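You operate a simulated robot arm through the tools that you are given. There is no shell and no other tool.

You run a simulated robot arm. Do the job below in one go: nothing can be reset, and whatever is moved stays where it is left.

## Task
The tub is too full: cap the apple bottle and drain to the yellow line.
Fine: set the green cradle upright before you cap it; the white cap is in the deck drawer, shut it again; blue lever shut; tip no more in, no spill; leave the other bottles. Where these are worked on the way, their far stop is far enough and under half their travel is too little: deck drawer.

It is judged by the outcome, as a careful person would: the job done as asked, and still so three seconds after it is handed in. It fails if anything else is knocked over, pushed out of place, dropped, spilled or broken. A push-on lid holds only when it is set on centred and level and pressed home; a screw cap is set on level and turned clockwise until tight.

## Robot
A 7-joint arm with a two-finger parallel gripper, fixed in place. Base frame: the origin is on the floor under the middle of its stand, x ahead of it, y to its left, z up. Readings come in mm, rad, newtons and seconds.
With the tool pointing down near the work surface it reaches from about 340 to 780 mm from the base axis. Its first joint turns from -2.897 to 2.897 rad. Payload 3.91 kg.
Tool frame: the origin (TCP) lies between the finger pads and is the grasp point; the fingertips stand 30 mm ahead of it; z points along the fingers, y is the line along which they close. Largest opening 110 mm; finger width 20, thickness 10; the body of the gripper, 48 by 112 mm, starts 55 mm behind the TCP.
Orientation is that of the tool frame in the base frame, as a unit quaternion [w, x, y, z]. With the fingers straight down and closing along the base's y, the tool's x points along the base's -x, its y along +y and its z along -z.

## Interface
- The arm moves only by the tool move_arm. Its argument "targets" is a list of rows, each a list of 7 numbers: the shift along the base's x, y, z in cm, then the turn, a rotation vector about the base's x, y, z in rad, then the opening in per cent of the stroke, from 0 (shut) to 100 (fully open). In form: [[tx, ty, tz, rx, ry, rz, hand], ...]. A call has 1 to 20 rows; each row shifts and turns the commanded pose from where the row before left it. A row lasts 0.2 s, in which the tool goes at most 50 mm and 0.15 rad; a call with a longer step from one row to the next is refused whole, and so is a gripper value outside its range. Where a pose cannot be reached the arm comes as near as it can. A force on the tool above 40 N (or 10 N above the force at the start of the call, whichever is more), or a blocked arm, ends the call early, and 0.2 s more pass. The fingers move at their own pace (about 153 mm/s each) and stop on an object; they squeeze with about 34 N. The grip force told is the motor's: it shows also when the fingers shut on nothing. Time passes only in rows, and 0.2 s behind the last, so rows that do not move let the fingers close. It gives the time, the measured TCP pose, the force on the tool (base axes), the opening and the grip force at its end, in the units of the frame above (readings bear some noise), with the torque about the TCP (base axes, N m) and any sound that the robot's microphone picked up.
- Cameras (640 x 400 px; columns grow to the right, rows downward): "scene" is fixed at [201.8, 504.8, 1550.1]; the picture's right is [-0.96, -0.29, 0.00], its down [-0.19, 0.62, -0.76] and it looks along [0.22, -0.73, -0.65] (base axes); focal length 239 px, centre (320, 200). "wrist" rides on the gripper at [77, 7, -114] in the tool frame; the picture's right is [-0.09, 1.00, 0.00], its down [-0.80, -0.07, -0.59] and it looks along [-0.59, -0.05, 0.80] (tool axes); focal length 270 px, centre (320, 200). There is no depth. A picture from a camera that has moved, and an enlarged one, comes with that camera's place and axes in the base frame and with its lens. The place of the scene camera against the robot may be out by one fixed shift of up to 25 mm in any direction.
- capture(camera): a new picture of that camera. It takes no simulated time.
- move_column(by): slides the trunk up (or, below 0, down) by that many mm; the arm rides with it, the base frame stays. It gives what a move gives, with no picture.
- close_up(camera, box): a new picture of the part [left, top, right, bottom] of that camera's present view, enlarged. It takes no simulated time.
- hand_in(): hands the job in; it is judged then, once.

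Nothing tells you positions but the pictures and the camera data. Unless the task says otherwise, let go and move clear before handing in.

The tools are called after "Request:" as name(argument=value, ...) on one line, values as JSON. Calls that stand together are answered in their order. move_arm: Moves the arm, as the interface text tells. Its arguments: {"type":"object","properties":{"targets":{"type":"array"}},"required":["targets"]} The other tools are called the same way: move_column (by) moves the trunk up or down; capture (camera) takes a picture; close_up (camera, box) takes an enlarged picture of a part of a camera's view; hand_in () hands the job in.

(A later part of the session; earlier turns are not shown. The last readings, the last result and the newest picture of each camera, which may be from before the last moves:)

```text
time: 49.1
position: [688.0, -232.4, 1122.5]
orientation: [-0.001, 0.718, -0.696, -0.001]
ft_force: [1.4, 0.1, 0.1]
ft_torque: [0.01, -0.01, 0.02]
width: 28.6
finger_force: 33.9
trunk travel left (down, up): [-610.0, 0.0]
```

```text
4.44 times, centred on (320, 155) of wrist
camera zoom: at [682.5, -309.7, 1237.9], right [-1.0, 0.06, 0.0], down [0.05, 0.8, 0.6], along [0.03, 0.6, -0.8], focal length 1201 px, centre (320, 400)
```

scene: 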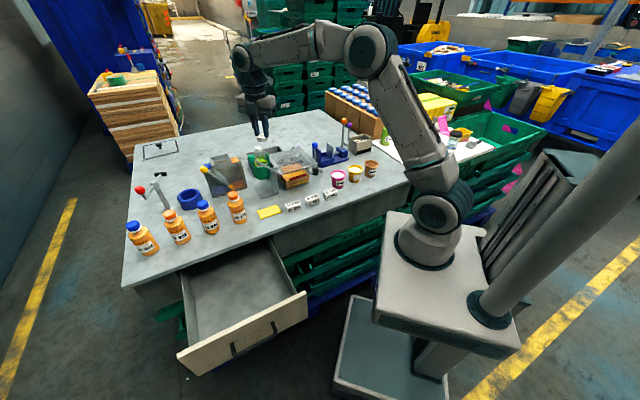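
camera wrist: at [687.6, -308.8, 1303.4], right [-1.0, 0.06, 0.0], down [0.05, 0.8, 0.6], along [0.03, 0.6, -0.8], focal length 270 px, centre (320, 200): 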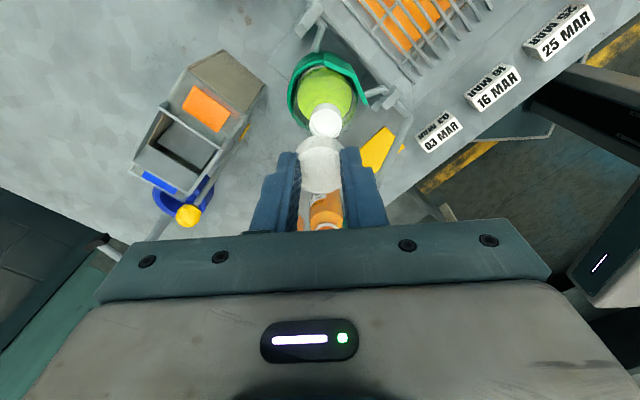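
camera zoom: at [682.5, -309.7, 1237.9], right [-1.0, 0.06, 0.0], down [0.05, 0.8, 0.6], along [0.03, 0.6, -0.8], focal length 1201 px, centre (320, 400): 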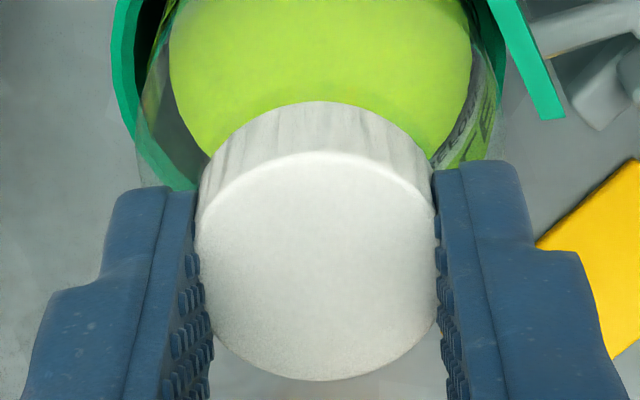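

Gripped firmly. Now turning clockwise (seen from above) with light downward pressure.

Request:
move_arm(targets=[[0, 0, -0.08, 0, 0, 0, 0], [0, 0, -0.01, 0, 0, -0.1, 0], [0, 0, -0.01, 0, 0, -0.12, 0], [0, 0, -0.01, 0, 0, -0.12, 0], [0, 0, -0.01, 0, 0, -0.12, 0], [0, 0, -0.01, 0, 0, -0.12, 0]])

Request:
close_up(camera="wrist", box=[260, 110, 380, 200])

Request:
close_up(camera="scene", box=[240, 125, 304, 165])

```text
time: 50.5
position: [688.1, -232.8, 1122.0]
orientation: [0.001, -0.486, 0.874, 0.001]
ft_force: [0.4, 0.0, 6.0]
ft_torque: [-0.02, -0.03, 0.0]
width: 28.6
finger_force: 33.8
trunk travel left (down, up): [-610.0, 0.0]
```

```text
4.44 times, centred on (320, 155) of wrist
camera zoom: at [639.9, -294.7, 1237.2], right [-0.8, 0.6, 0.0], down [0.48, 0.64, 0.6], along [0.36, 0.48, -0.8], focal length 1201 px, centre (320, 400)
```

zoom: 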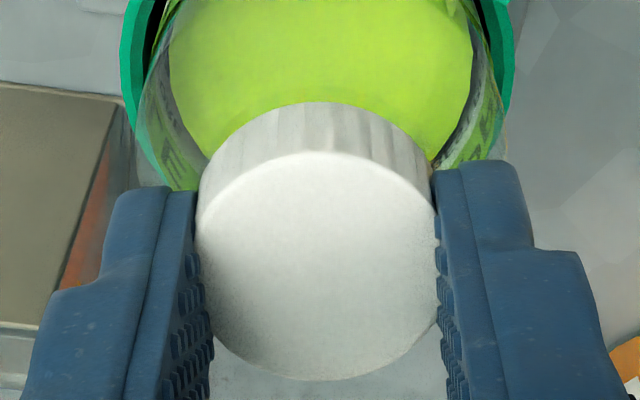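

```text
10.00 times, centred on (272, 145) of scene
camera zoom: at [201.8, 504.8, 1550.1], right [-0.96, -0.29, 0.0], down [-0.19, 0.62, -0.76], along [0.22, -0.73, -0.65], focal length 2386 px, centre (800, 750)
```

zoom: 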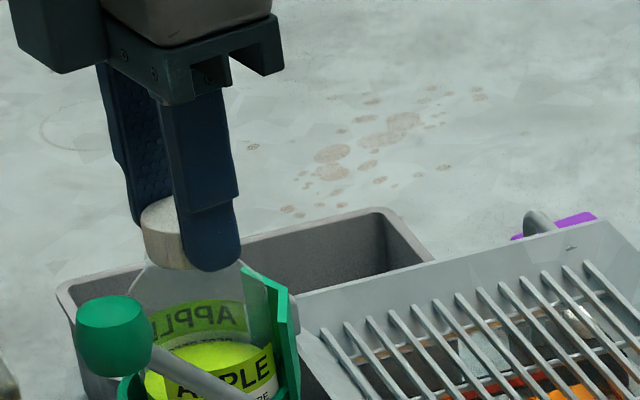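

No resistance yet. Continuing to turn clockwise.

Request:
move_arm(targets=[[0, 0, -0.005, 0, 0, -0.13, 0], [0, 0, -0.005, 0, 0, -0.13, 0], [0, 0, -0.005, 0, 0, -0.13, 0], [0, 0, -0.005, 0, 0, -0.13, 0], [0, 0, -0.005, 0, 0, -0.13, 0], [0, 0, -0.005, 0, 0, -0.13, 0], [0, 0, -0.005, 0, 0, -0.13, 0], [0, 0, -0.005, 0, 0, -0.13, 0]])

Request:
close_up(camera="scene", box=[240, 125, 304, 165])

```text
time: 52.3
position: [685.9, -232.8, 1122.5]
orientation: [0.001, 0.011, 1.0, 0.0]
ft_force: [0.2, 0.3, 11.2]
ft_torque: [-0.03, 0.06, 0.01]
width: 28.6
finger_force: 33.5
trunk travel left (down, up): [-610.0, 0.0]
```

```text
10.00 times, centred on (272, 145) of scene
camera zoom: at [201.8, 504.8, 1550.1], right [-0.96, -0.29, 0.0], down [-0.19, 0.62, -0.76], along [0.22, -0.73, -0.65], focal length 2386 px, centre (800, 750)
```

zoom: 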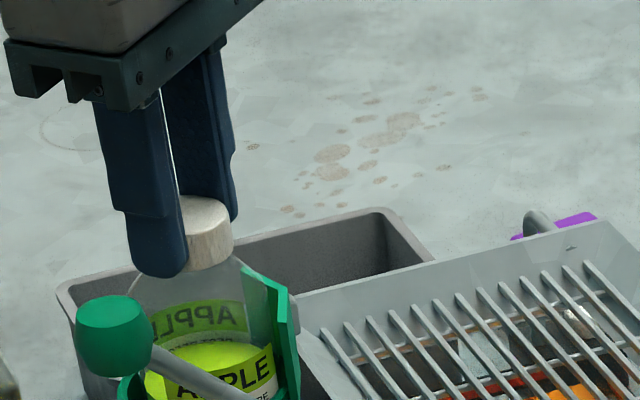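

Continuing the clockwise turn, holding the height.

Request:
move_arm(targets=[[0, 0, 0, 0, 0, -0.13, 0], [0, 0, 0, 0, 0, -0.13, 0], [0, 0, 0, 0, 0, -0.13, 0], [0, 0, 0, 0, 0, -0.13, 0], [0, 0, 0, 0, 0, -0.13, 0], [0, 0, 0, 0, 0, -0.13, 0], [0, 0, 0, 0, 0, -0.13, 0], [0, 0, 0, 0, 0, -0.13, 0]])

Request:
close_up(camera="scene", box=[240, 125, 304, 165])

```text
time: 54.1
position: [687.5, -232.0, 1122.1]
orientation: [0.002, 0.507, 0.862, 0.0]
ft_force: [0.1, -0.5, 11.5]
ft_torque: [0.05, 0.05, 0.01]
width: 28.8
finger_force: 33.8
trunk travel left (down, up): [-610.0, 0.0]
```

```text
10.00 times, centred on (272, 145) of scene
camera zoom: at [201.8, 504.8, 1550.1], right [-0.96, -0.29, 0.0], down [-0.19, 0.62, -0.76], along [0.22, -0.73, -0.65], focal length 2386 px, centre (800, 750)
```

zoom: 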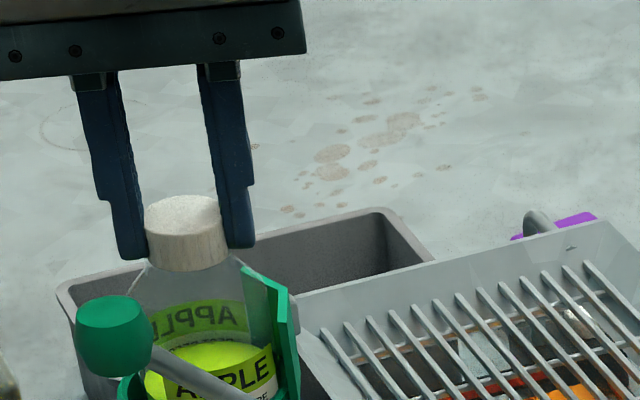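

Still no tightening. Continuing to turn towards the wrist's limit.

Request:
move_arm(targets=[[0, 0, 0, 0, 0, -0.13, 0], [0, 0, 0, 0, 0, -0.13, 0], [0, 0, 0, 0, 0, -0.13, 0], [0, 0, 0, 0, 0, -0.13, 0], [0, 0, 0, 0, 0, -0.13, 0], [0, 0, 0, 0, 0, -0.13, 0]])

Request:
close_up(camera="scene", box=[240, 125, 304, 165])

Request:
capture(camera="wrist")

```text
time: 55.5
position: [687.1, -231.9, 1123.1]
orientation: [0.002, 0.796, 0.605, 0.0]
ft_force: [-0.4, -0.6, 11.7]
ft_torque: [0.02, 0.08, 0.1]
width: 28.7
finger_force: 33.7
trunk travel left (down, up): [-610.0, 0.0]
```

```text
10.00 times, centred on (272, 145) of scene
camera zoom: at [201.8, 504.8, 1550.1], right [-0.96, -0.29, 0.0], down [-0.19, 0.62, -0.76], along [0.22, -0.73, -0.65], focal length 2386 px, centre (800, 750)
```

zoom: 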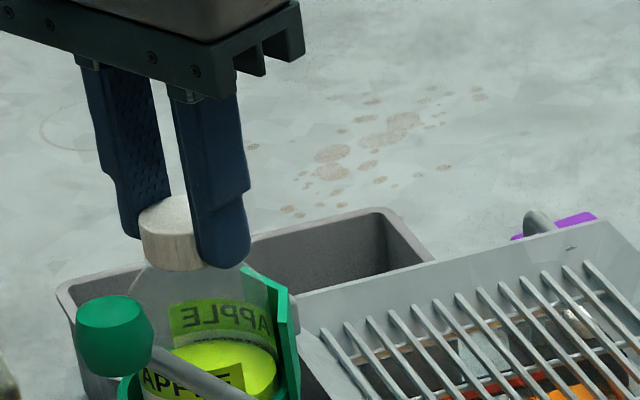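

```text
taken
camera wrist: at [712.9, -159.2, 1236.5], right [0.94, -0.35, 0.0], down [-0.28, -0.75, 0.6], along [-0.21, -0.56, -0.8], focal length 270 px, centre (320, 200)
```

wrist: 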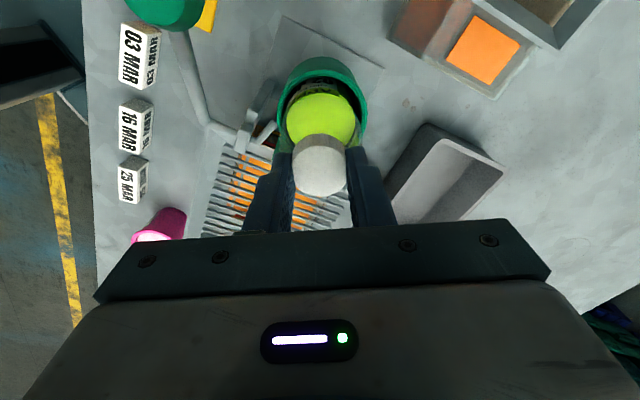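

Now the bottle itself started turning with the cap (label moved, torque 0.1 N m): the thread has come up tight. I'll press down more firmly and turn a little further to make sure.

Request:
move_arm(targets=[[0, 0, -0.12, 0, 0, 0, 0], [0, 0, -0.12, 0, 0, 0, 0], [0, 0, 0, 0, 0, -0.1, 0], [0, 0, 0, 0, 0, -0.1, 0], [0, 0, 0, 0, 0, -0.1, 0]])

Request:
close_up(camera="scene", box=[240, 125, 304, 165])

```text
time: 56.7
position: [684.7, -231.9, 1122.4]
orientation: [0.004, 0.877, 0.48, 0.0]
ft_force: [3.6, -1.0, 29.8]
ft_torque: [0.06, 0.03, 0.19]
width: 28.7
finger_force: 33.8
trunk travel left (down, up): [-610.0, 0.0]
```

```text
10.00 times, centred on (272, 145) of scene
camera zoom: at [201.8, 504.8, 1550.1], right [-0.96, -0.29, 0.0], down [-0.19, 0.62, -0.76], along [0.22, -0.73, -0.65], focal length 2386 px, centre (800, 750)
```

zoom: 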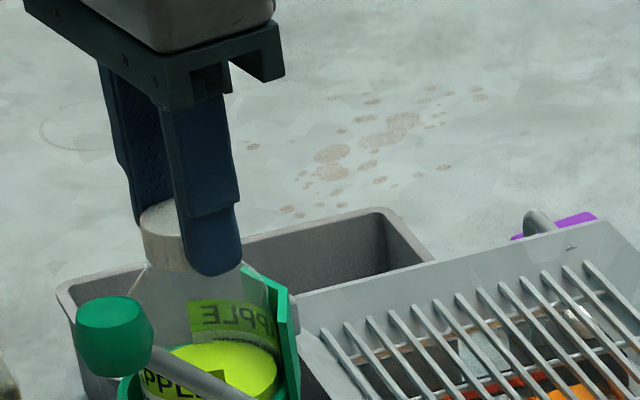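

Cap and bottle turn as one, so the cap is tight. I'll unload, open the fingers, rise straight up and inspect it.

Request:
move_arm(targets=[[0, 0, 0.2, 0, 0, 0, 0], [0, 0, 0.2, 0, 0, 0, 0], [0, 0, 0, 0, 0, 0, 40], [0, 0, 0, 0, 0, 0, 40], [0, 0, 0, 0, 0, 0, 40], [0, 0, 2, 0, 0, 0, 40], [0, 0, 4, 0, 0, 0, 40], [0, 0, 4, 0, 0, 0, 40]])

Request:
close_up(camera="scene", box=[240, 130, 288, 160])

Request:
capture(camera="wrist")

```text
time: 58.5
position: [686.6, -231.9, 1223.4]
orientation: [0.0, 0.877, 0.48, -0.002]
ft_force: [1.3, 1.0, 1.2]
ft_torque: [0.0, 0.0, 0.01]
width: 43.8
finger_force: 0.0
trunk travel left (down, up): [-610.0, 0.0]
```

```text
13.33 times, centred on (264, 145) of scene
camera zoom: at [201.8, 504.8, 1550.1], right [-0.96, -0.29, 0.0], down [-0.19, 0.62, -0.76], along [0.22, -0.73, -0.65], focal length 3181 px, centre (1067, 933)
```

zoom: 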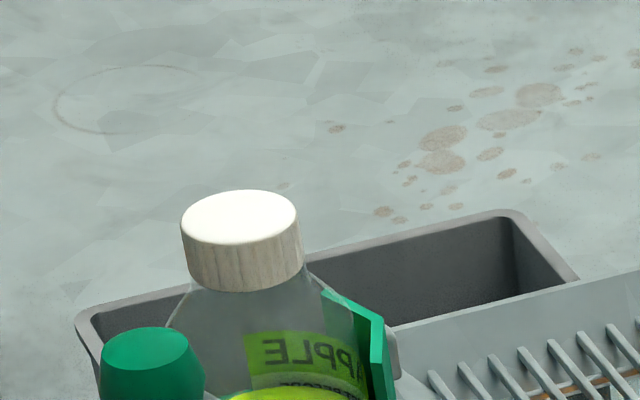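

```text
taken
camera wrist: at [734.0, -170.5, 1337.6], right [0.79, -0.61, 0.0], down [-0.49, -0.63, 0.6], along [-0.36, -0.47, -0.8], focal length 270 px, centre (320, 200)
```

wrist: 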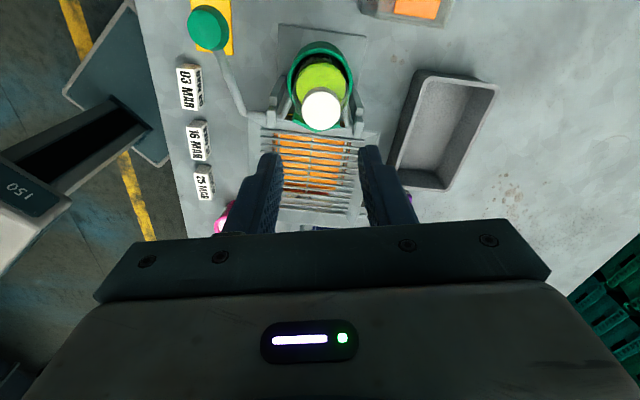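

The white cap sits level and home on the bottle. Next, the tap: I'll unwind the wrist and look closely at the blue lever and its valve.

Request:
move_arm(targets=[[-2.03, -0.51, -0.3, 0, 0, 0.134, 40], [-2.03, -0.51, -0.3, 0, 0, 0.134, 0], [-2.03, -0.51, -0.3, 0, 0, 0.134, 0], [-2.03, -0.51, -0.3, 0, 0, 0.134, 0], [-2.03, -0.51, -0.5, 0, 0, 0.134, 0], [-2.03, -0.51, -0.5, 0, 0, 0.134, 0], [-2.03, -0.51, -0.5, 0, 0, 0.134, 0], [-2.03, -0.51, -0.5, 0, 0, 0.134, 0], [-2.03, -0.51, -0.5, 0, 0, 0.134, 0], [-2.03, -0.51, -0.5, 0, 0, 0.134, 0]])

Request:
capture(camera="wrist")

Request:
close_up(camera="wrist", box=[180, 100, 340, 220])

Request:
capture(camera="scene")

```text
time: 60.7
position: [482.8, -283.9, 1181.5]
orientation: [0.002, 0.389, 0.921, 0.0]
ft_force: [-0.8, -0.1, 0.1]
ft_torque: [0.02, 0.01, 0.0]
width: 0.0
finger_force: 34.2
trunk travel left (down, up): [-610.0, 0.0]
```

```text
taken
camera wrist: at [433.6, -223.5, 1296.3], right [0.77, 0.63, 0.0], down [0.51, -0.62, 0.6], along [0.38, -0.46, -0.8], focal length 270 px, centre (320, 200)
```

wrist: 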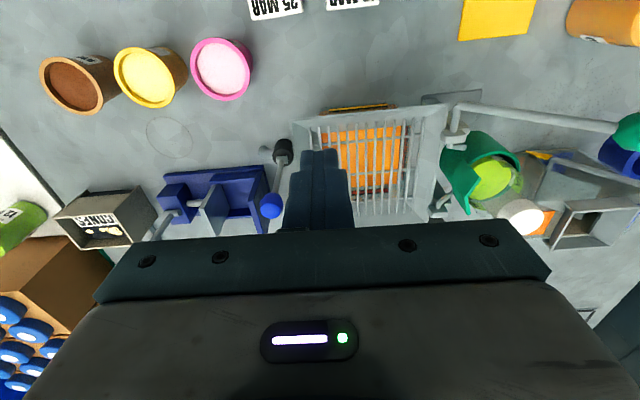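

```text
3.33 times, centred on (260, 160) of wrist
camera zoom: at [433.6, -223.5, 1296.3], right [0.77, 0.63, 0.0], down [0.51, -0.62, 0.6], along [0.38, -0.46, -0.8], focal length 901 px, centre (520, 333)
```

zoom: 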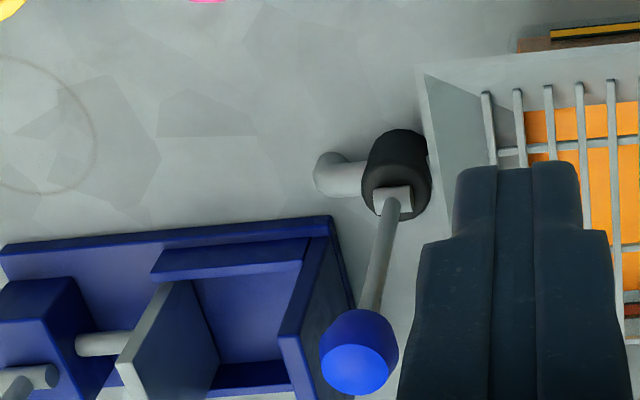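

```text
taken
```

scene: 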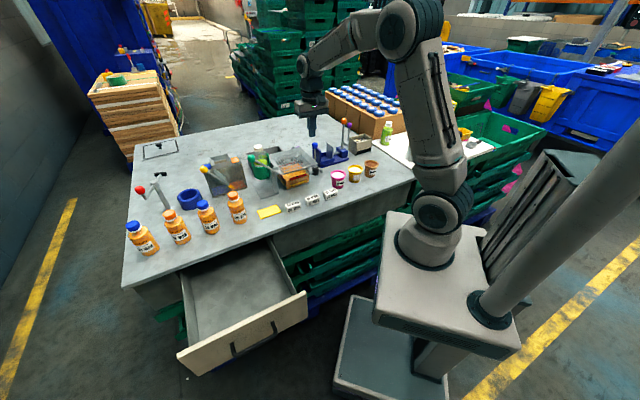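

The blue lever's pin runs along l, so it swings towards or away from the robot; ball at about n 640, l 86, z 1056. Before working it I'll check the tub's present level and the spout.

Request:
close_up(camera="scene", box=[268, 150, 332, 190])

Request:
close_up(camera="wrist", box=[240, 120, 300, 160])

```text
10.00 times, centred on (300, 170) of scene
camera zoom: at [201.8, 504.8, 1550.1], right [-0.96, -0.29, 0.0], down [-0.19, 0.62, -0.76], along [0.22, -0.73, -0.65], focal length 2386 px, centre (520, 500)
```

zoom: 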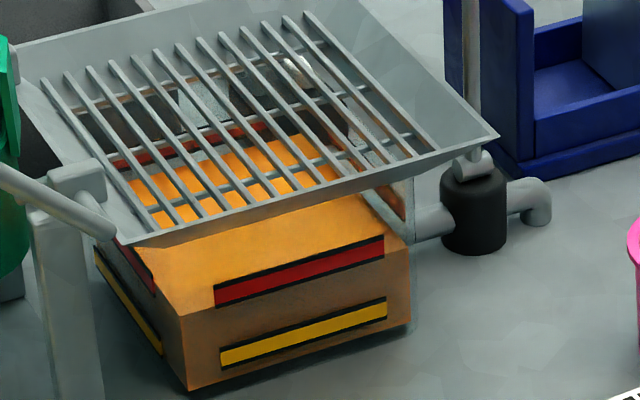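

```text
10.00 times, centred on (270, 140) of wrist
camera zoom: at [433.6, -223.5, 1296.3], right [0.77, 0.63, 0.0], down [0.51, -0.62, 0.6], along [0.38, -0.46, -0.8], focal length 2703 px, centre (820, 800)
```

zoom: 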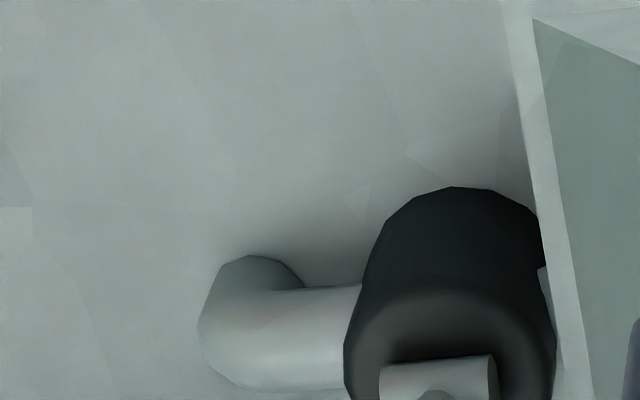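

The liquid stands at the lower edge of the red band, and the elbow runs down to the table plate. I'll bring the open fingers over the blue ball from above.

Request:
move_arm(targets=[[0.817, -3.84, -1.7, 0, 0, 0, 36], [0.817, -3.84, -1.7, 0, 0, 0, 36], [0.817, -3.84, -1.8, 0, 0, 0, 36]])

Request:
capture(camera="wrist")

Request:
close_up(camera="wrist", box=[250, 90, 390, 195])

Request:
close_up(camera="scene", box=[290, 120, 338, 150])

```text
time: 61.5
position: [507.6, -400.2, 1129.0]
orientation: [0.001, 0.389, 0.921, 0.0]
ft_force: [0.3, -0.4, -0.4]
ft_torque: [0.03, 0.02, 0.0]
width: 39.6
finger_force: 0.1
trunk travel left (down, up): [-610.0, 0.0]
```

```text
taken
camera wrist: at [459.1, -340.4, 1242.7], right [0.78, 0.63, 0.0], down [0.51, -0.62, 0.6], along [0.38, -0.46, -0.8], focal length 270 px, centre (320, 200)
```

wrist: 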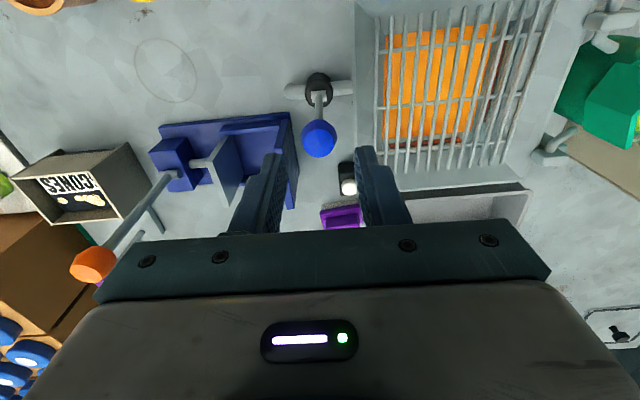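

```text
3.81 times, centred on (320, 142) of wrist
camera zoom: at [459.1, -340.4, 1242.7], right [0.78, 0.63, 0.0], down [0.51, -0.62, 0.6], along [0.38, -0.46, -0.8], focal length 1030 px, centre (320, 419)
```

zoom: 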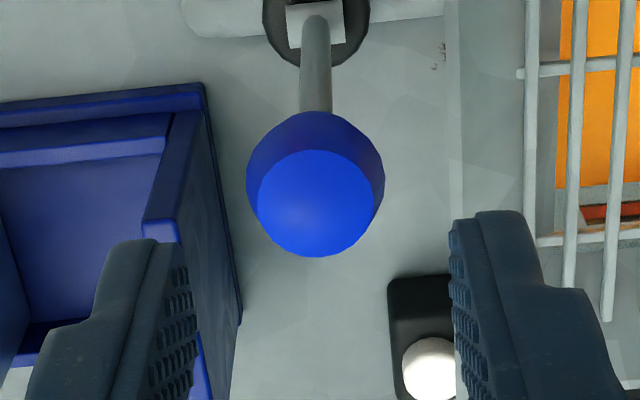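

```text
13.33 times, centred on (314, 135) of scene
camera zoom: at [201.8, 504.8, 1550.1], right [-0.96, -0.29, 0.0], down [-0.19, 0.62, -0.76], along [0.22, -0.73, -0.65], focal length 3181 px, centre (400, 1067)
```

zoom: 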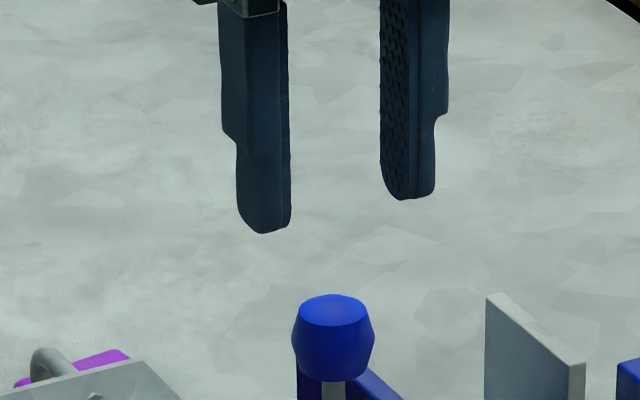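

The knob is at about n 648, l 84, z 1047 (28 mm across). I'll centre on it, narrow the fingers a little and descend around it.

Request:
move_arm(targets=[[0.4, -0.59, 0, 0, 0, 0, 34], [0, 0, -2.2, 0, 0, 0, 34], [0, 0, -2.2, 0, 0, 0, 34]])

Request:
close_up(camera="wrist", box=[250, 90, 390, 195])

Request:
close_up(camera="scene", box=[290, 130, 338, 160])

```text
time: 62.3
position: [512.4, -405.1, 1085.1]
orientation: [0.001, 0.39, 0.921, 0.001]
ft_force: [0.2, 0.6, -1.0]
ft_torque: [0.0, 0.02, -0.04]
width: 37.3
finger_force: 0.1
trunk travel left (down, up): [-610.0, 0.0]
```

```text
3.81 times, centred on (320, 142) of wrist
camera zoom: at [462.9, -344.4, 1199.5], right [0.78, 0.63, 0.0], down [0.51, -0.62, 0.6], along [0.38, -0.46, -0.8], focal length 1030 px, centre (320, 419)
```

zoom: 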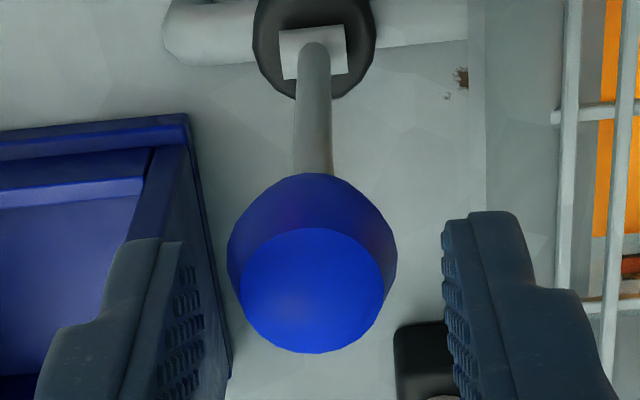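

```text
13.33 times, centred on (314, 145) of scene
camera zoom: at [201.8, 504.8, 1550.1], right [-0.96, -0.29, 0.0], down [-0.19, 0.62, -0.76], along [0.22, -0.73, -0.65], focal length 3181 px, centre (400, 933)
```

zoom: 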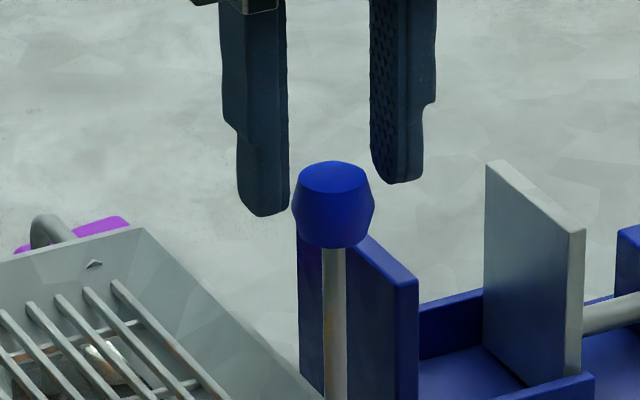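

Alignment is close; a 2 mm correction, then down to the knob.

Request:
move_arm(targets=[[0.08, -0.34, 0, 0, 0, 0, 34], [0, 0, -1.1, 0, 0, 0, 34], [0, 0, -1.1, 0, 0, 0, 34]])

Request:
close_up(camera="wrist", box=[250, 90, 390, 195])

Request:
close_up(camera="scene", box=[290, 130, 338, 160])

```text
time: 63.1
position: [514.0, -408.6, 1063.7]
orientation: [0.002, 0.39, 0.921, 0.0]
ft_force: [0.4, 0.1, 0.0]
ft_torque: [-0.02, -0.02, 0.02]
width: 37.3
finger_force: 0.1
trunk travel left (down, up): [-610.0, 0.0]
```

```text
3.81 times, centred on (320, 142) of wrist
camera zoom: at [464.2, -347.7, 1177.2], right [0.78, 0.63, 0.0], down [0.51, -0.62, 0.6], along [0.38, -0.46, -0.8], focal length 1030 px, centre (320, 419)
```

zoom: 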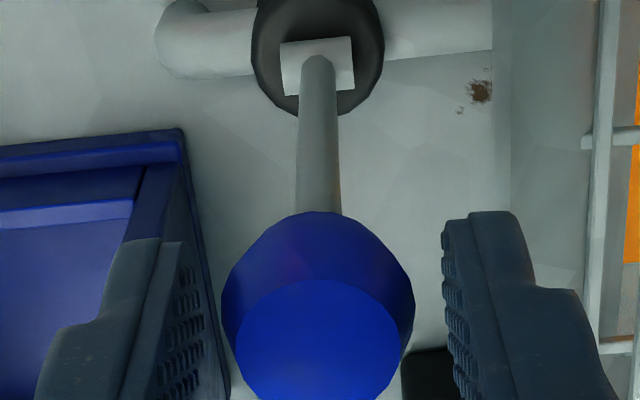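

```text
13.33 times, centred on (314, 145) of scene
camera zoom: at [201.8, 504.8, 1550.1], right [-0.96, -0.29, 0.0], down [-0.19, 0.62, -0.76], along [0.22, -0.73, -0.65], focal length 3181 px, centre (400, 933)
```

zoom: 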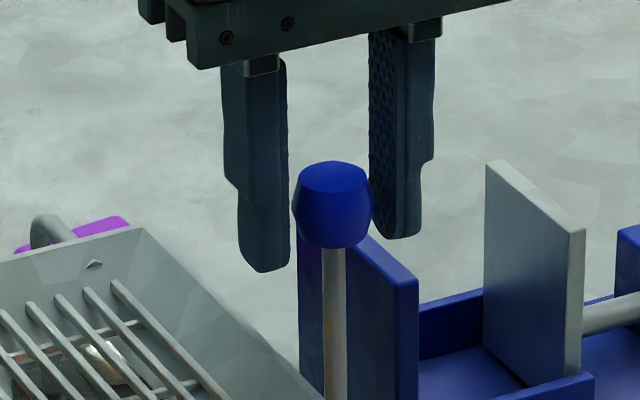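

Closing on the blue knob.

Request:
move_arm(targets=[[0, 0, 0, 0, 0, 0, 15], [0, 0, 0, 0, 0, 0, 15], [0, 0, 0, 0, 0, 0, 15]])

Request:
close_up(camera="wrist", box=[250, 90, 390, 195])

Request:
close_up(camera="scene", box=[268, 150, 332, 190])

```text
time: 63.9
position: [514.3, -407.4, 1062.7]
orientation: [0.002, 0.389, 0.921, 0.0]
ft_force: [0.7, -1.7, -0.3]
ft_torque: [-0.08, -0.1, -0.01]
width: 27.0
finger_force: 45.2
trunk travel left (down, up): [-610.0, 0.0]
```

```text
3.81 times, centred on (320, 142) of wrist
camera zoom: at [464.1, -347.7, 1177.2], right [0.78, 0.63, 0.0], down [0.51, -0.62, 0.6], along [0.38, -0.46, -0.8], focal length 1030 px, centre (320, 419)
```

zoom: 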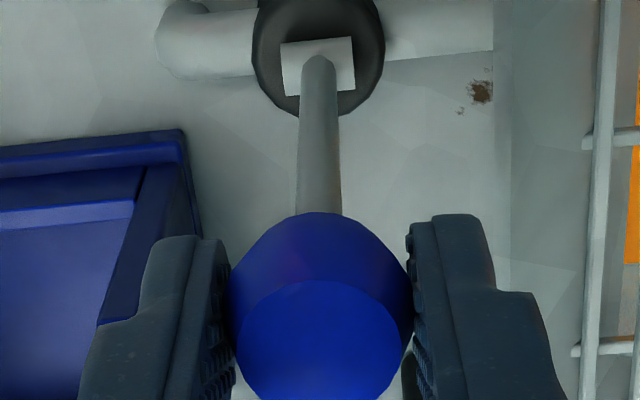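

```text
10.00 times, centred on (300, 170) of scene
camera zoom: at [201.8, 504.8, 1550.1], right [-0.96, -0.29, 0.0], down [-0.19, 0.62, -0.76], along [0.22, -0.73, -0.65], focal length 2386 px, centre (520, 500)
```

zoom: 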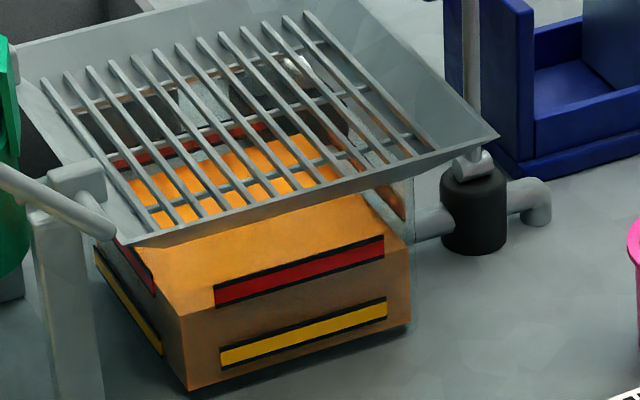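

Gripped. I'll try the lever gently towards the robot and read the force and the tub.

Request:
move_arm(targets=[[-0.35, 0.36, 0, 0, 0, 0, 15], [-0.35, 0.36, 0, 0, 0, 0, 15]])

Request:
close_up(camera="scene", box=[268, 150, 332, 190])

```text
time: 64.5
position: [507.3, -402.1, 1062.3]
orientation: [0.002, 0.389, 0.921, 0.0]
ft_force: [8.7, -7.2, -0.1]
ft_torque: [-0.99, -1.02, -0.07]
width: 26.7
finger_force: 45.3
trunk travel left (down, up): [-610.0, 0.0]
```

```text
10.00 times, centred on (300, 170) of scene
camera zoom: at [201.8, 504.8, 1550.1], right [-0.96, -0.29, 0.0], down [-0.19, 0.62, -0.76], along [0.22, -0.73, -0.65], focal length 2386 px, centre (520, 500)
```

zoom: 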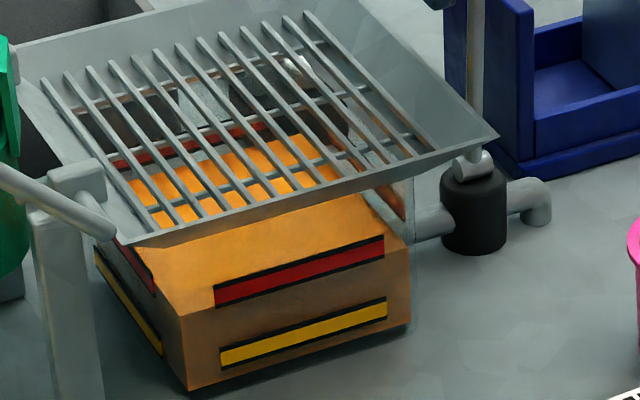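

It moves with about 11 N of resistance. Continuing a little further and watching the tub.

Request:
move_arm(targets=[[-0.49, 0.5, -0.05, 0, 0, 0, 15], [-0.49, 0.5, -0.08, 0, 0, 0, 15]])

Request:
close_up(camera="scene", box=[268, 150, 332, 190])

```text
time: 65.1
position: [497.9, -392.1, 1060.8]
orientation: [0.001, 0.389, 0.921, 0.0]
ft_force: [8.8, -6.7, 1.2]
ft_torque: [-0.94, -0.96, -0.01]
width: 26.9
finger_force: 45.3
trunk travel left (down, up): [-610.0, 0.0]
```

```text
10.00 times, centred on (300, 170) of scene
camera zoom: at [201.8, 504.8, 1550.1], right [-0.96, -0.29, 0.0], down [-0.19, 0.62, -0.76], along [0.22, -0.73, -0.65], focal length 2386 px, centre (520, 500)
```

zoom: 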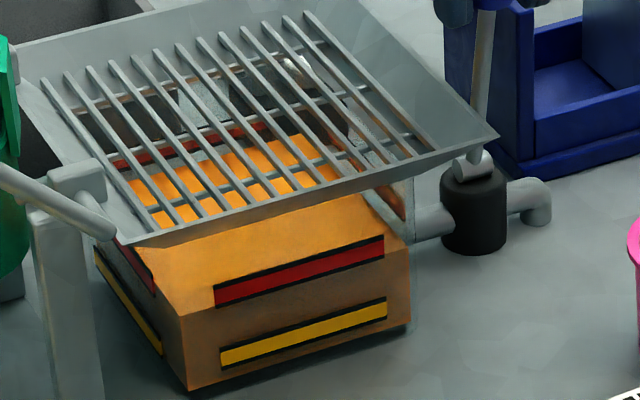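

The lever is moving freely against friction; no change of level yet. Going further in steps.

Request:
move_arm(targets=[[-0.7, 0.72, -0.25, 0, 0, 0, 15], [-0.7, 0.72, -0.35, 0, 0, 0, 15]])

Request:
close_up(camera="scene", box=[268, 150, 332, 190])

```text
time: 65.7
position: [484.3, -377.7, 1056.4]
orientation: [0.001, 0.39, 0.921, 0.001]
ft_force: [6.8, -7.3, 3.0]
ft_torque: [-1.03, -0.94, -0.05]
width: 26.9
finger_force: 45.5
trunk travel left (down, up): [-610.0, 0.0]
```

```text
10.00 times, centred on (300, 170) of scene
camera zoom: at [201.8, 504.8, 1550.1], right [-0.96, -0.29, 0.0], down [-0.19, 0.62, -0.76], along [0.22, -0.73, -0.65], focal length 2386 px, centre (520, 500)
```

zoom: 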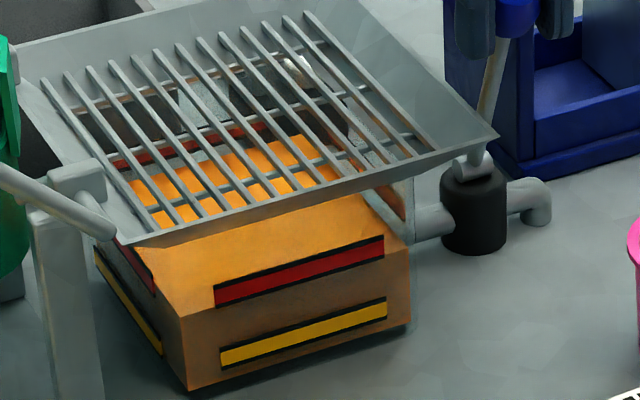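

Level unchanged so far (about 21° of lever). Continuing along the arc.

Request:
move_arm(targets=[[-0.89, 0.92, -0.5, 0, 0, 0, 15], [-0.84, 0.86, -0.65, 0, 0, 0, 15]])

Request:
close_up(camera="scene", box=[268, 150, 332, 190])

```text
time: 66.3
position: [466.4, -359.2, 1044.6]
orientation: [0.001, 0.39, 0.921, 0.0]
ft_force: [5.4, -8.3, 4.2]
ft_torque: [-0.95, -0.86, -0.01]
width: 26.8
finger_force: 44.9
trunk travel left (down, up): [-610.0, 0.0]
```

```text
10.00 times, centred on (300, 170) of scene
camera zoom: at [201.8, 504.8, 1550.1], right [-0.96, -0.29, 0.0], down [-0.19, 0.62, -0.76], along [0.22, -0.73, -0.65], focal length 2386 px, centre (520, 500)
```

zoom: 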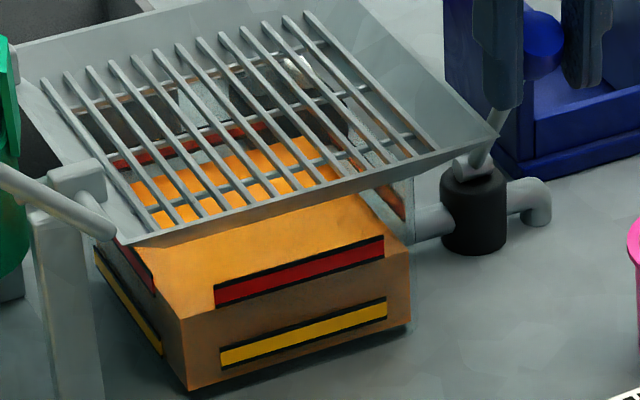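

The lever is at about 35°. I'll check the level at higher magnification.

Request:
close_up(camera="scene", box=[284, 172, 312, 190])

```text
16.00 times, centred on (298, 181) of scene
camera zoom: at [201.8, 504.8, 1550.1], right [-0.96, -0.29, 0.0], down [-0.19, 0.62, -0.76], along [0.22, -0.73, -0.65], focal length 3817 px, centre (672, 504)
```

zoom: 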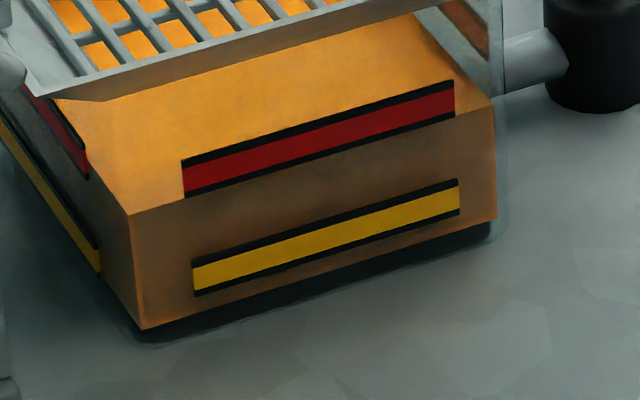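

No drop yet. Continuing the lever further along its arc.

Request:
move_arm(targets=[[-0.76, 0.78, -0.85, 0, 0, 0, 15], [-0.68, 0.7, -1.0, 0, 0, 0, 15]])

Request:
close_up(camera="scene", box=[284, 172, 312, 190])

Request:
close_up(camera="scene", box=[290, 140, 354, 180])

```text
time: 66.9
position: [449.6, -343.7, 1026.4]
orientation: [0.001, 0.39, 0.921, 0.001]
ft_force: [-1.8, -3.2, 12.0]
ft_torque: [-0.83, -0.74, -0.06]
width: 26.5
finger_force: 45.3
trunk travel left (down, up): [-610.0, 0.0]
```

```text
16.00 times, centred on (298, 181) of scene
camera zoom: at [201.8, 504.8, 1550.1], right [-0.96, -0.29, 0.0], down [-0.19, 0.62, -0.76], along [0.22, -0.73, -0.65], focal length 3817 px, centre (672, 504)
```

zoom: 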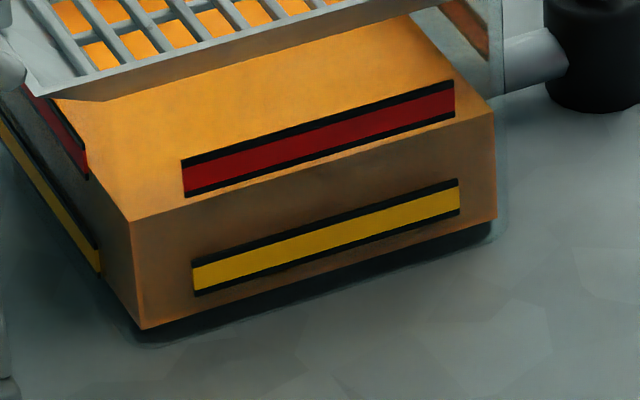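

```text
10.00 times, centred on (322, 160) of scene
camera zoom: at [201.8, 504.8, 1550.1], right [-0.96, -0.29, 0.0], down [-0.19, 0.62, -0.76], along [0.22, -0.73, -0.65], focal length 2386 px, centre (300, 600)
```

zoom: 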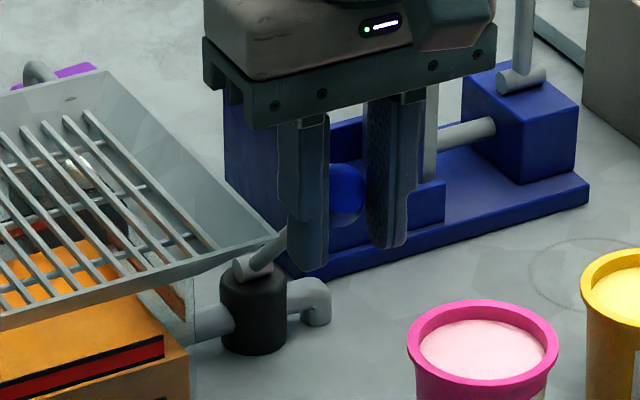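

The level has begun to fall: the tap is open. I'll hold here briefly and measure how fast it drains.

Request:
move_arm(targets=[[0, 0, 0, 0, 0, 0, 15]])

Request:
close_up(camera="scene", box=[284, 172, 312, 190])

Request:
close_up(camera="scene", box=[300, 160, 332, 180])

```text
time: 67.3
position: [450.0, -343.5, 1025.8]
orientation: [0.002, 0.389, 0.921, 0.0]
ft_force: [-3.5, -1.6, 11.5]
ft_torque: [-0.67, -0.66, -0.04]
width: 26.5
finger_force: 45.0
trunk travel left (down, up): [-610.0, 0.0]
```

```text
16.00 times, centred on (298, 181) of scene
camera zoom: at [201.8, 504.8, 1550.1], right [-0.96, -0.29, 0.0], down [-0.19, 0.62, -0.76], along [0.22, -0.73, -0.65], focal length 3817 px, centre (672, 504)
```

zoom: 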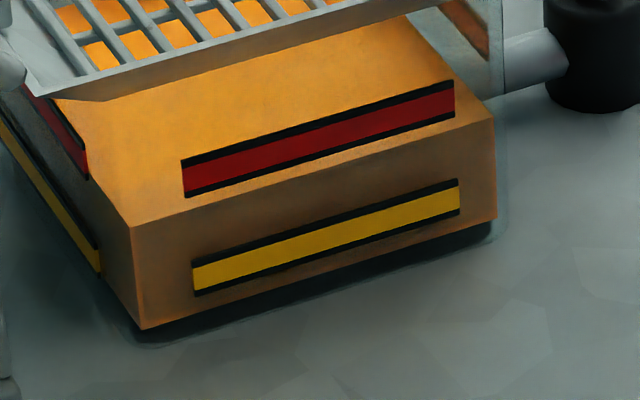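

```text
16.00 times, centred on (316, 170) of scene
camera zoom: at [201.8, 504.8, 1550.1], right [-0.96, -0.29, 0.0], down [-0.19, 0.62, -0.76], along [0.22, -0.73, -0.65], focal length 3817 px, centre (384, 680)
```

zoom: 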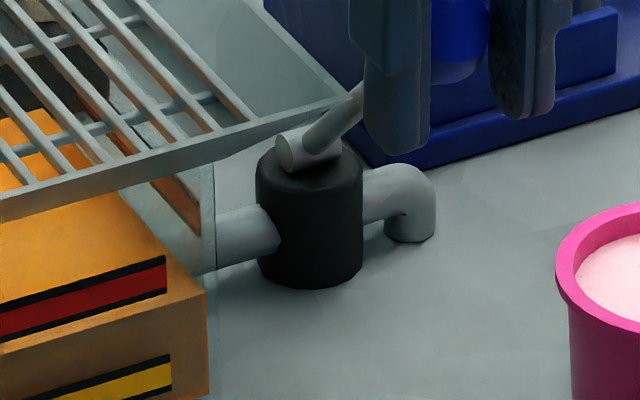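

Draining steadily at about 15 px/s in this view with nothing spilling on the table; about 70 px to go to mid yellow band. Holding for about 2 s.

Request:
move_arm(targets=[[0, 0, 0, 0, 0, 0, 15], [0, 0, 0, 0, 0, 0, 15], [0, 0, 0, 0, 0, 0, 15], [0, 0, 0, 0, 0, 0, 15], [0, 0, 0, 0, 0, 0, 15], [0, 0, 0, 0, 0, 0, 15], [0, 0, 0, 0, 0, 0, 15], [0, 0, 0, 0, 0, 0, 15], [0, 0, 0, 0, 0, 0, 15], [0, 0, 0, 0, 0, 0, 15]])

Request:
close_up(camera="scene", box=[284, 172, 312, 190])

```text
time: 69.5
position: [450.1, -343.3, 1026.1]
orientation: [0.001, 0.389, 0.921, 0.0]
ft_force: [-9.0, 2.0, 5.9]
ft_torque: [0.06, 0.13, -0.06]
width: 26.5
finger_force: 45.2
trunk travel left (down, up): [-610.0, 0.0]
```

```text
16.00 times, centred on (298, 181) of scene
camera zoom: at [201.8, 504.8, 1550.1], right [-0.96, -0.29, 0.0], down [-0.19, 0.62, -0.76], along [0.22, -0.73, -0.65], focal length 3817 px, centre (672, 504)
```

zoom: 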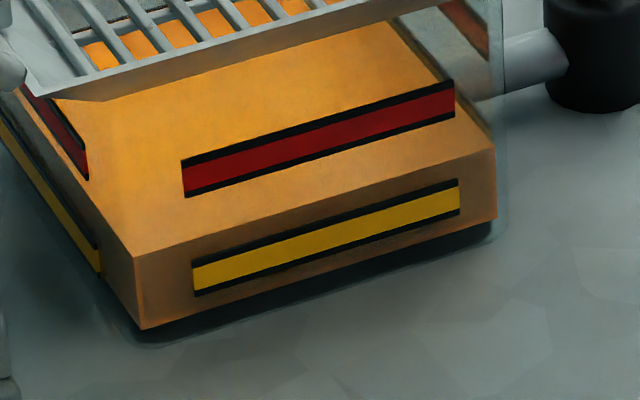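

Level is down about half way to the target. Holding another 1.4 s.

Request:
move_arm(targets=[[0, 0, 0, 0, 0, 0, 15], [0, 0, 0, 0, 0, 0, 15], [0, 0, 0, 0, 0, 0, 15], [0, 0, 0, 0, 0, 0, 15], [0, 0, 0, 0, 0, 0, 15], [0, 0, 0, 0, 0, 0, 15]])

Request:
close_up(camera="scene", box=[284, 172, 312, 190])

```text
time: 70.9
position: [450.0, -343.7, 1026.1]
orientation: [0.002, 0.389, 0.921, 0.001]
ft_force: [-11.7, 1.9, 1.0]
ft_torque: [0.42, 0.43, -0.08]
width: 27.0
finger_force: 45.1
trunk travel left (down, up): [-610.0, 0.0]
```

```text
16.00 times, centred on (298, 181) of scene
camera zoom: at [201.8, 504.8, 1550.1], right [-0.96, -0.29, 0.0], down [-0.19, 0.62, -0.76], along [0.22, -0.73, -0.65], focal length 3817 px, centre (672, 504)
```

zoom: 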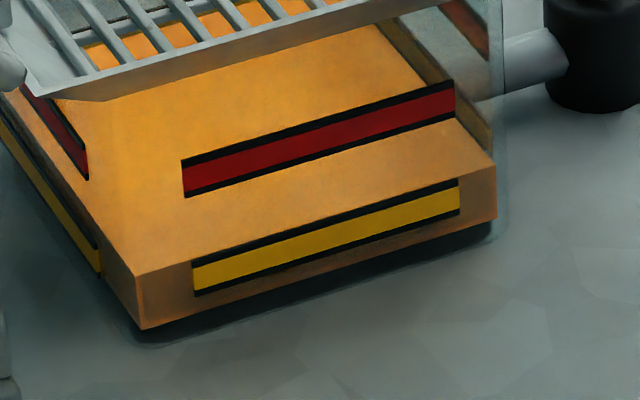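

Level just above the yellow band. Holding another 0.8 s.

Request:
move_arm(targets=[[0, 0, 0, 0, 0, 0, 15], [0, 0, 0, 0, 0, 0, 15], [0, 0, 0, 0, 0, 0, 15]])

Request:
close_up(camera="scene", box=[284, 172, 312, 190])

```text
time: 71.7
position: [450.2, -342.8, 1025.7]
orientation: [0.002, 0.389, 0.921, 0.0]
ft_force: [-12.2, 2.7, 1.1]
ft_torque: [0.51, 0.55, -0.09]
width: 26.4
finger_force: 45.2
trunk travel left (down, up): [-610.0, 0.0]
```

```text
16.00 times, centred on (298, 181) of scene
camera zoom: at [201.8, 504.8, 1550.1], right [-0.96, -0.29, 0.0], down [-0.19, 0.62, -0.76], along [0.22, -0.73, -0.65], focal length 3817 px, centre (672, 504)
```

zoom: 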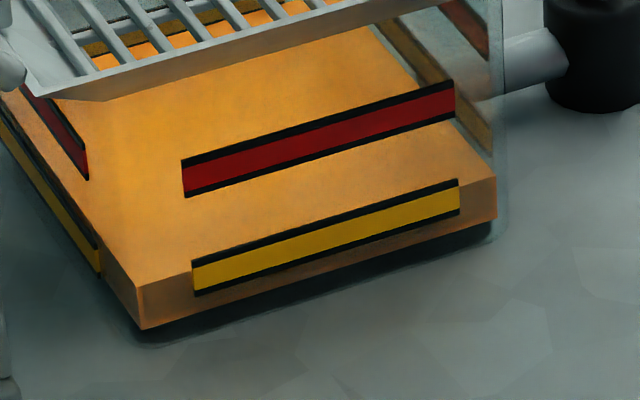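

The level is now inside the yellow band's upper part. Shutting the lever back along the same arc.

Request:
move_arm(targets=[[1.44, -1.48, 1.75, 0, 0, 0, 15], [1.73, -1.78, 1.2, 0, 0, 0, 15], [1.4, -1.44, 0.65, 0, 0, 0, 15], [0.98, -1.0, 0.13, 0, 0, 0, 15], [0.7, -0.72, 0, 0, 0, 0, 15]])

Request:
close_up(camera="scene", box=[284, 172, 312, 190])

Request:
close_up(camera="scene", box=[290, 135, 338, 175])

```text
time: 72.8
position: [496.4, -391.6, 1061.5]
orientation: [-0.013, 0.389, 0.921, 0.006]
ft_force: [-31.0, 34.4, 8.5]
ft_torque: [0.21, 0.42, 0.0]
width: 0.3
finger_force: 37.9
trunk travel left (down, up): [-610.0, 0.0]
stopped in row 5: the force on the tool passed its limit at 48 N (the readings are from after the stop); the commanded pose is now the measured one
```

```text
16.00 times, centred on (298, 181) of scene
camera zoom: at [201.8, 504.8, 1550.1], right [-0.96, -0.29, 0.0], down [-0.19, 0.62, -0.76], along [0.22, -0.73, -0.65], focal length 3817 px, centre (672, 504)
```

zoom: 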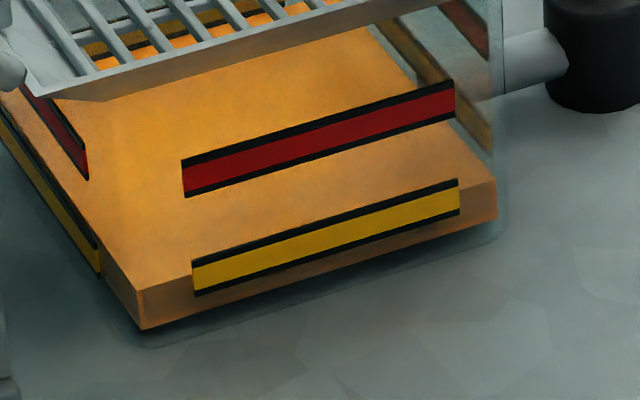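

```text
10.00 times, centred on (314, 155) of scene
camera zoom: at [201.8, 504.8, 1550.1], right [-0.96, -0.29, 0.0], down [-0.19, 0.62, -0.76], along [0.22, -0.73, -0.65], focal length 2386 px, centre (380, 650)
```

zoom: 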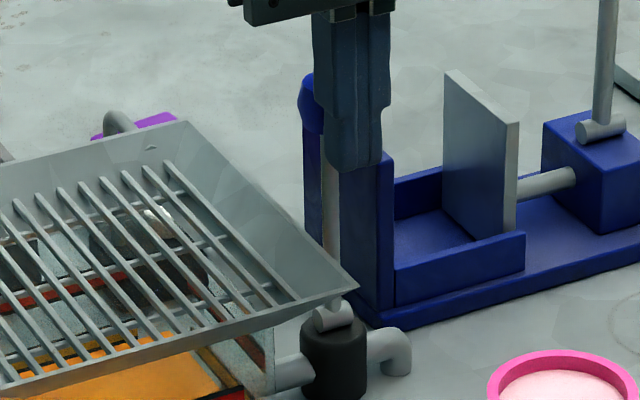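

The fingers slipped off the knob near the end and pushed it upright from the robot side against its stop; the lever stands vertical again and the level is in the yellow band. I'll back off gently and rise.

Request:
move_arm(targets=[[-0.35, 0.36, 0, 0, 0, 0, 0], [-0.7, 0.72, 0, 0, 0, 0, 0], [-0.7, 0.72, 0, 0, 0, 0, 0]])

Request:
close_up(camera="scene", box=[284, 172, 312, 190])

Request:
close_up(camera="wrist", box=[220, 90, 420, 230])

Request:
close_up(camera="scene", box=[290, 135, 338, 175])

```text
time: 73.6
position: [486.4, -378.7, 1059.8]
orientation: [-0.006, 0.389, 0.921, 0.004]
ft_force: [-0.3, 1.0, -0.2]
ft_torque: [-0.01, -0.02, 0.0]
width: 0.0
finger_force: 33.6
trunk travel left (down, up): [-610.0, 0.0]
```

```text
16.00 times, centred on (298, 181) of scene
camera zoom: at [201.8, 504.8, 1550.1], right [-0.96, -0.29, 0.0], down [-0.19, 0.62, -0.76], along [0.22, -0.73, -0.65], focal length 3817 px, centre (672, 504)
```

zoom: 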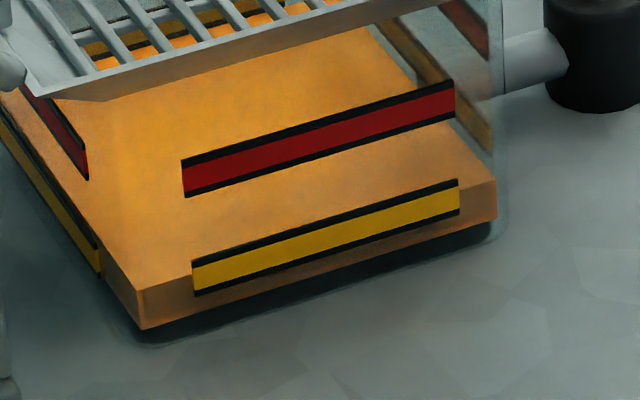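

```text
2.86 times, centred on (320, 160) of wrist
camera zoom: at [437.7, -321.2, 1175.7], right [0.78, 0.63, 0.0], down [0.51, -0.63, 0.58], along [0.37, -0.45, -0.81], focal length 772 px, centre (320, 314)
```

zoom: 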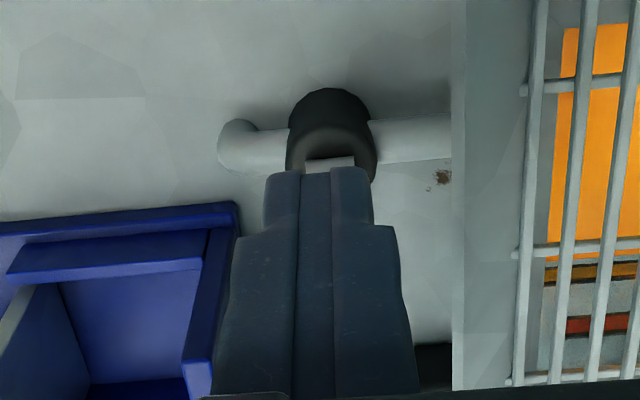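

```text
10.00 times, centred on (314, 155) of scene
camera zoom: at [201.8, 504.8, 1550.1], right [-0.96, -0.29, 0.0], down [-0.19, 0.62, -0.76], along [0.22, -0.73, -0.65], focal length 2386 px, centre (380, 650)
```

zoom: 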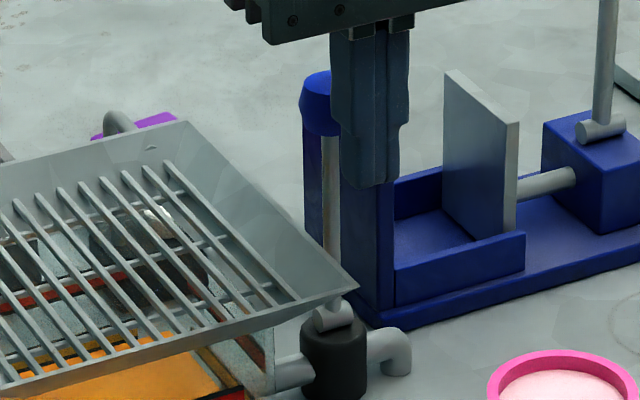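

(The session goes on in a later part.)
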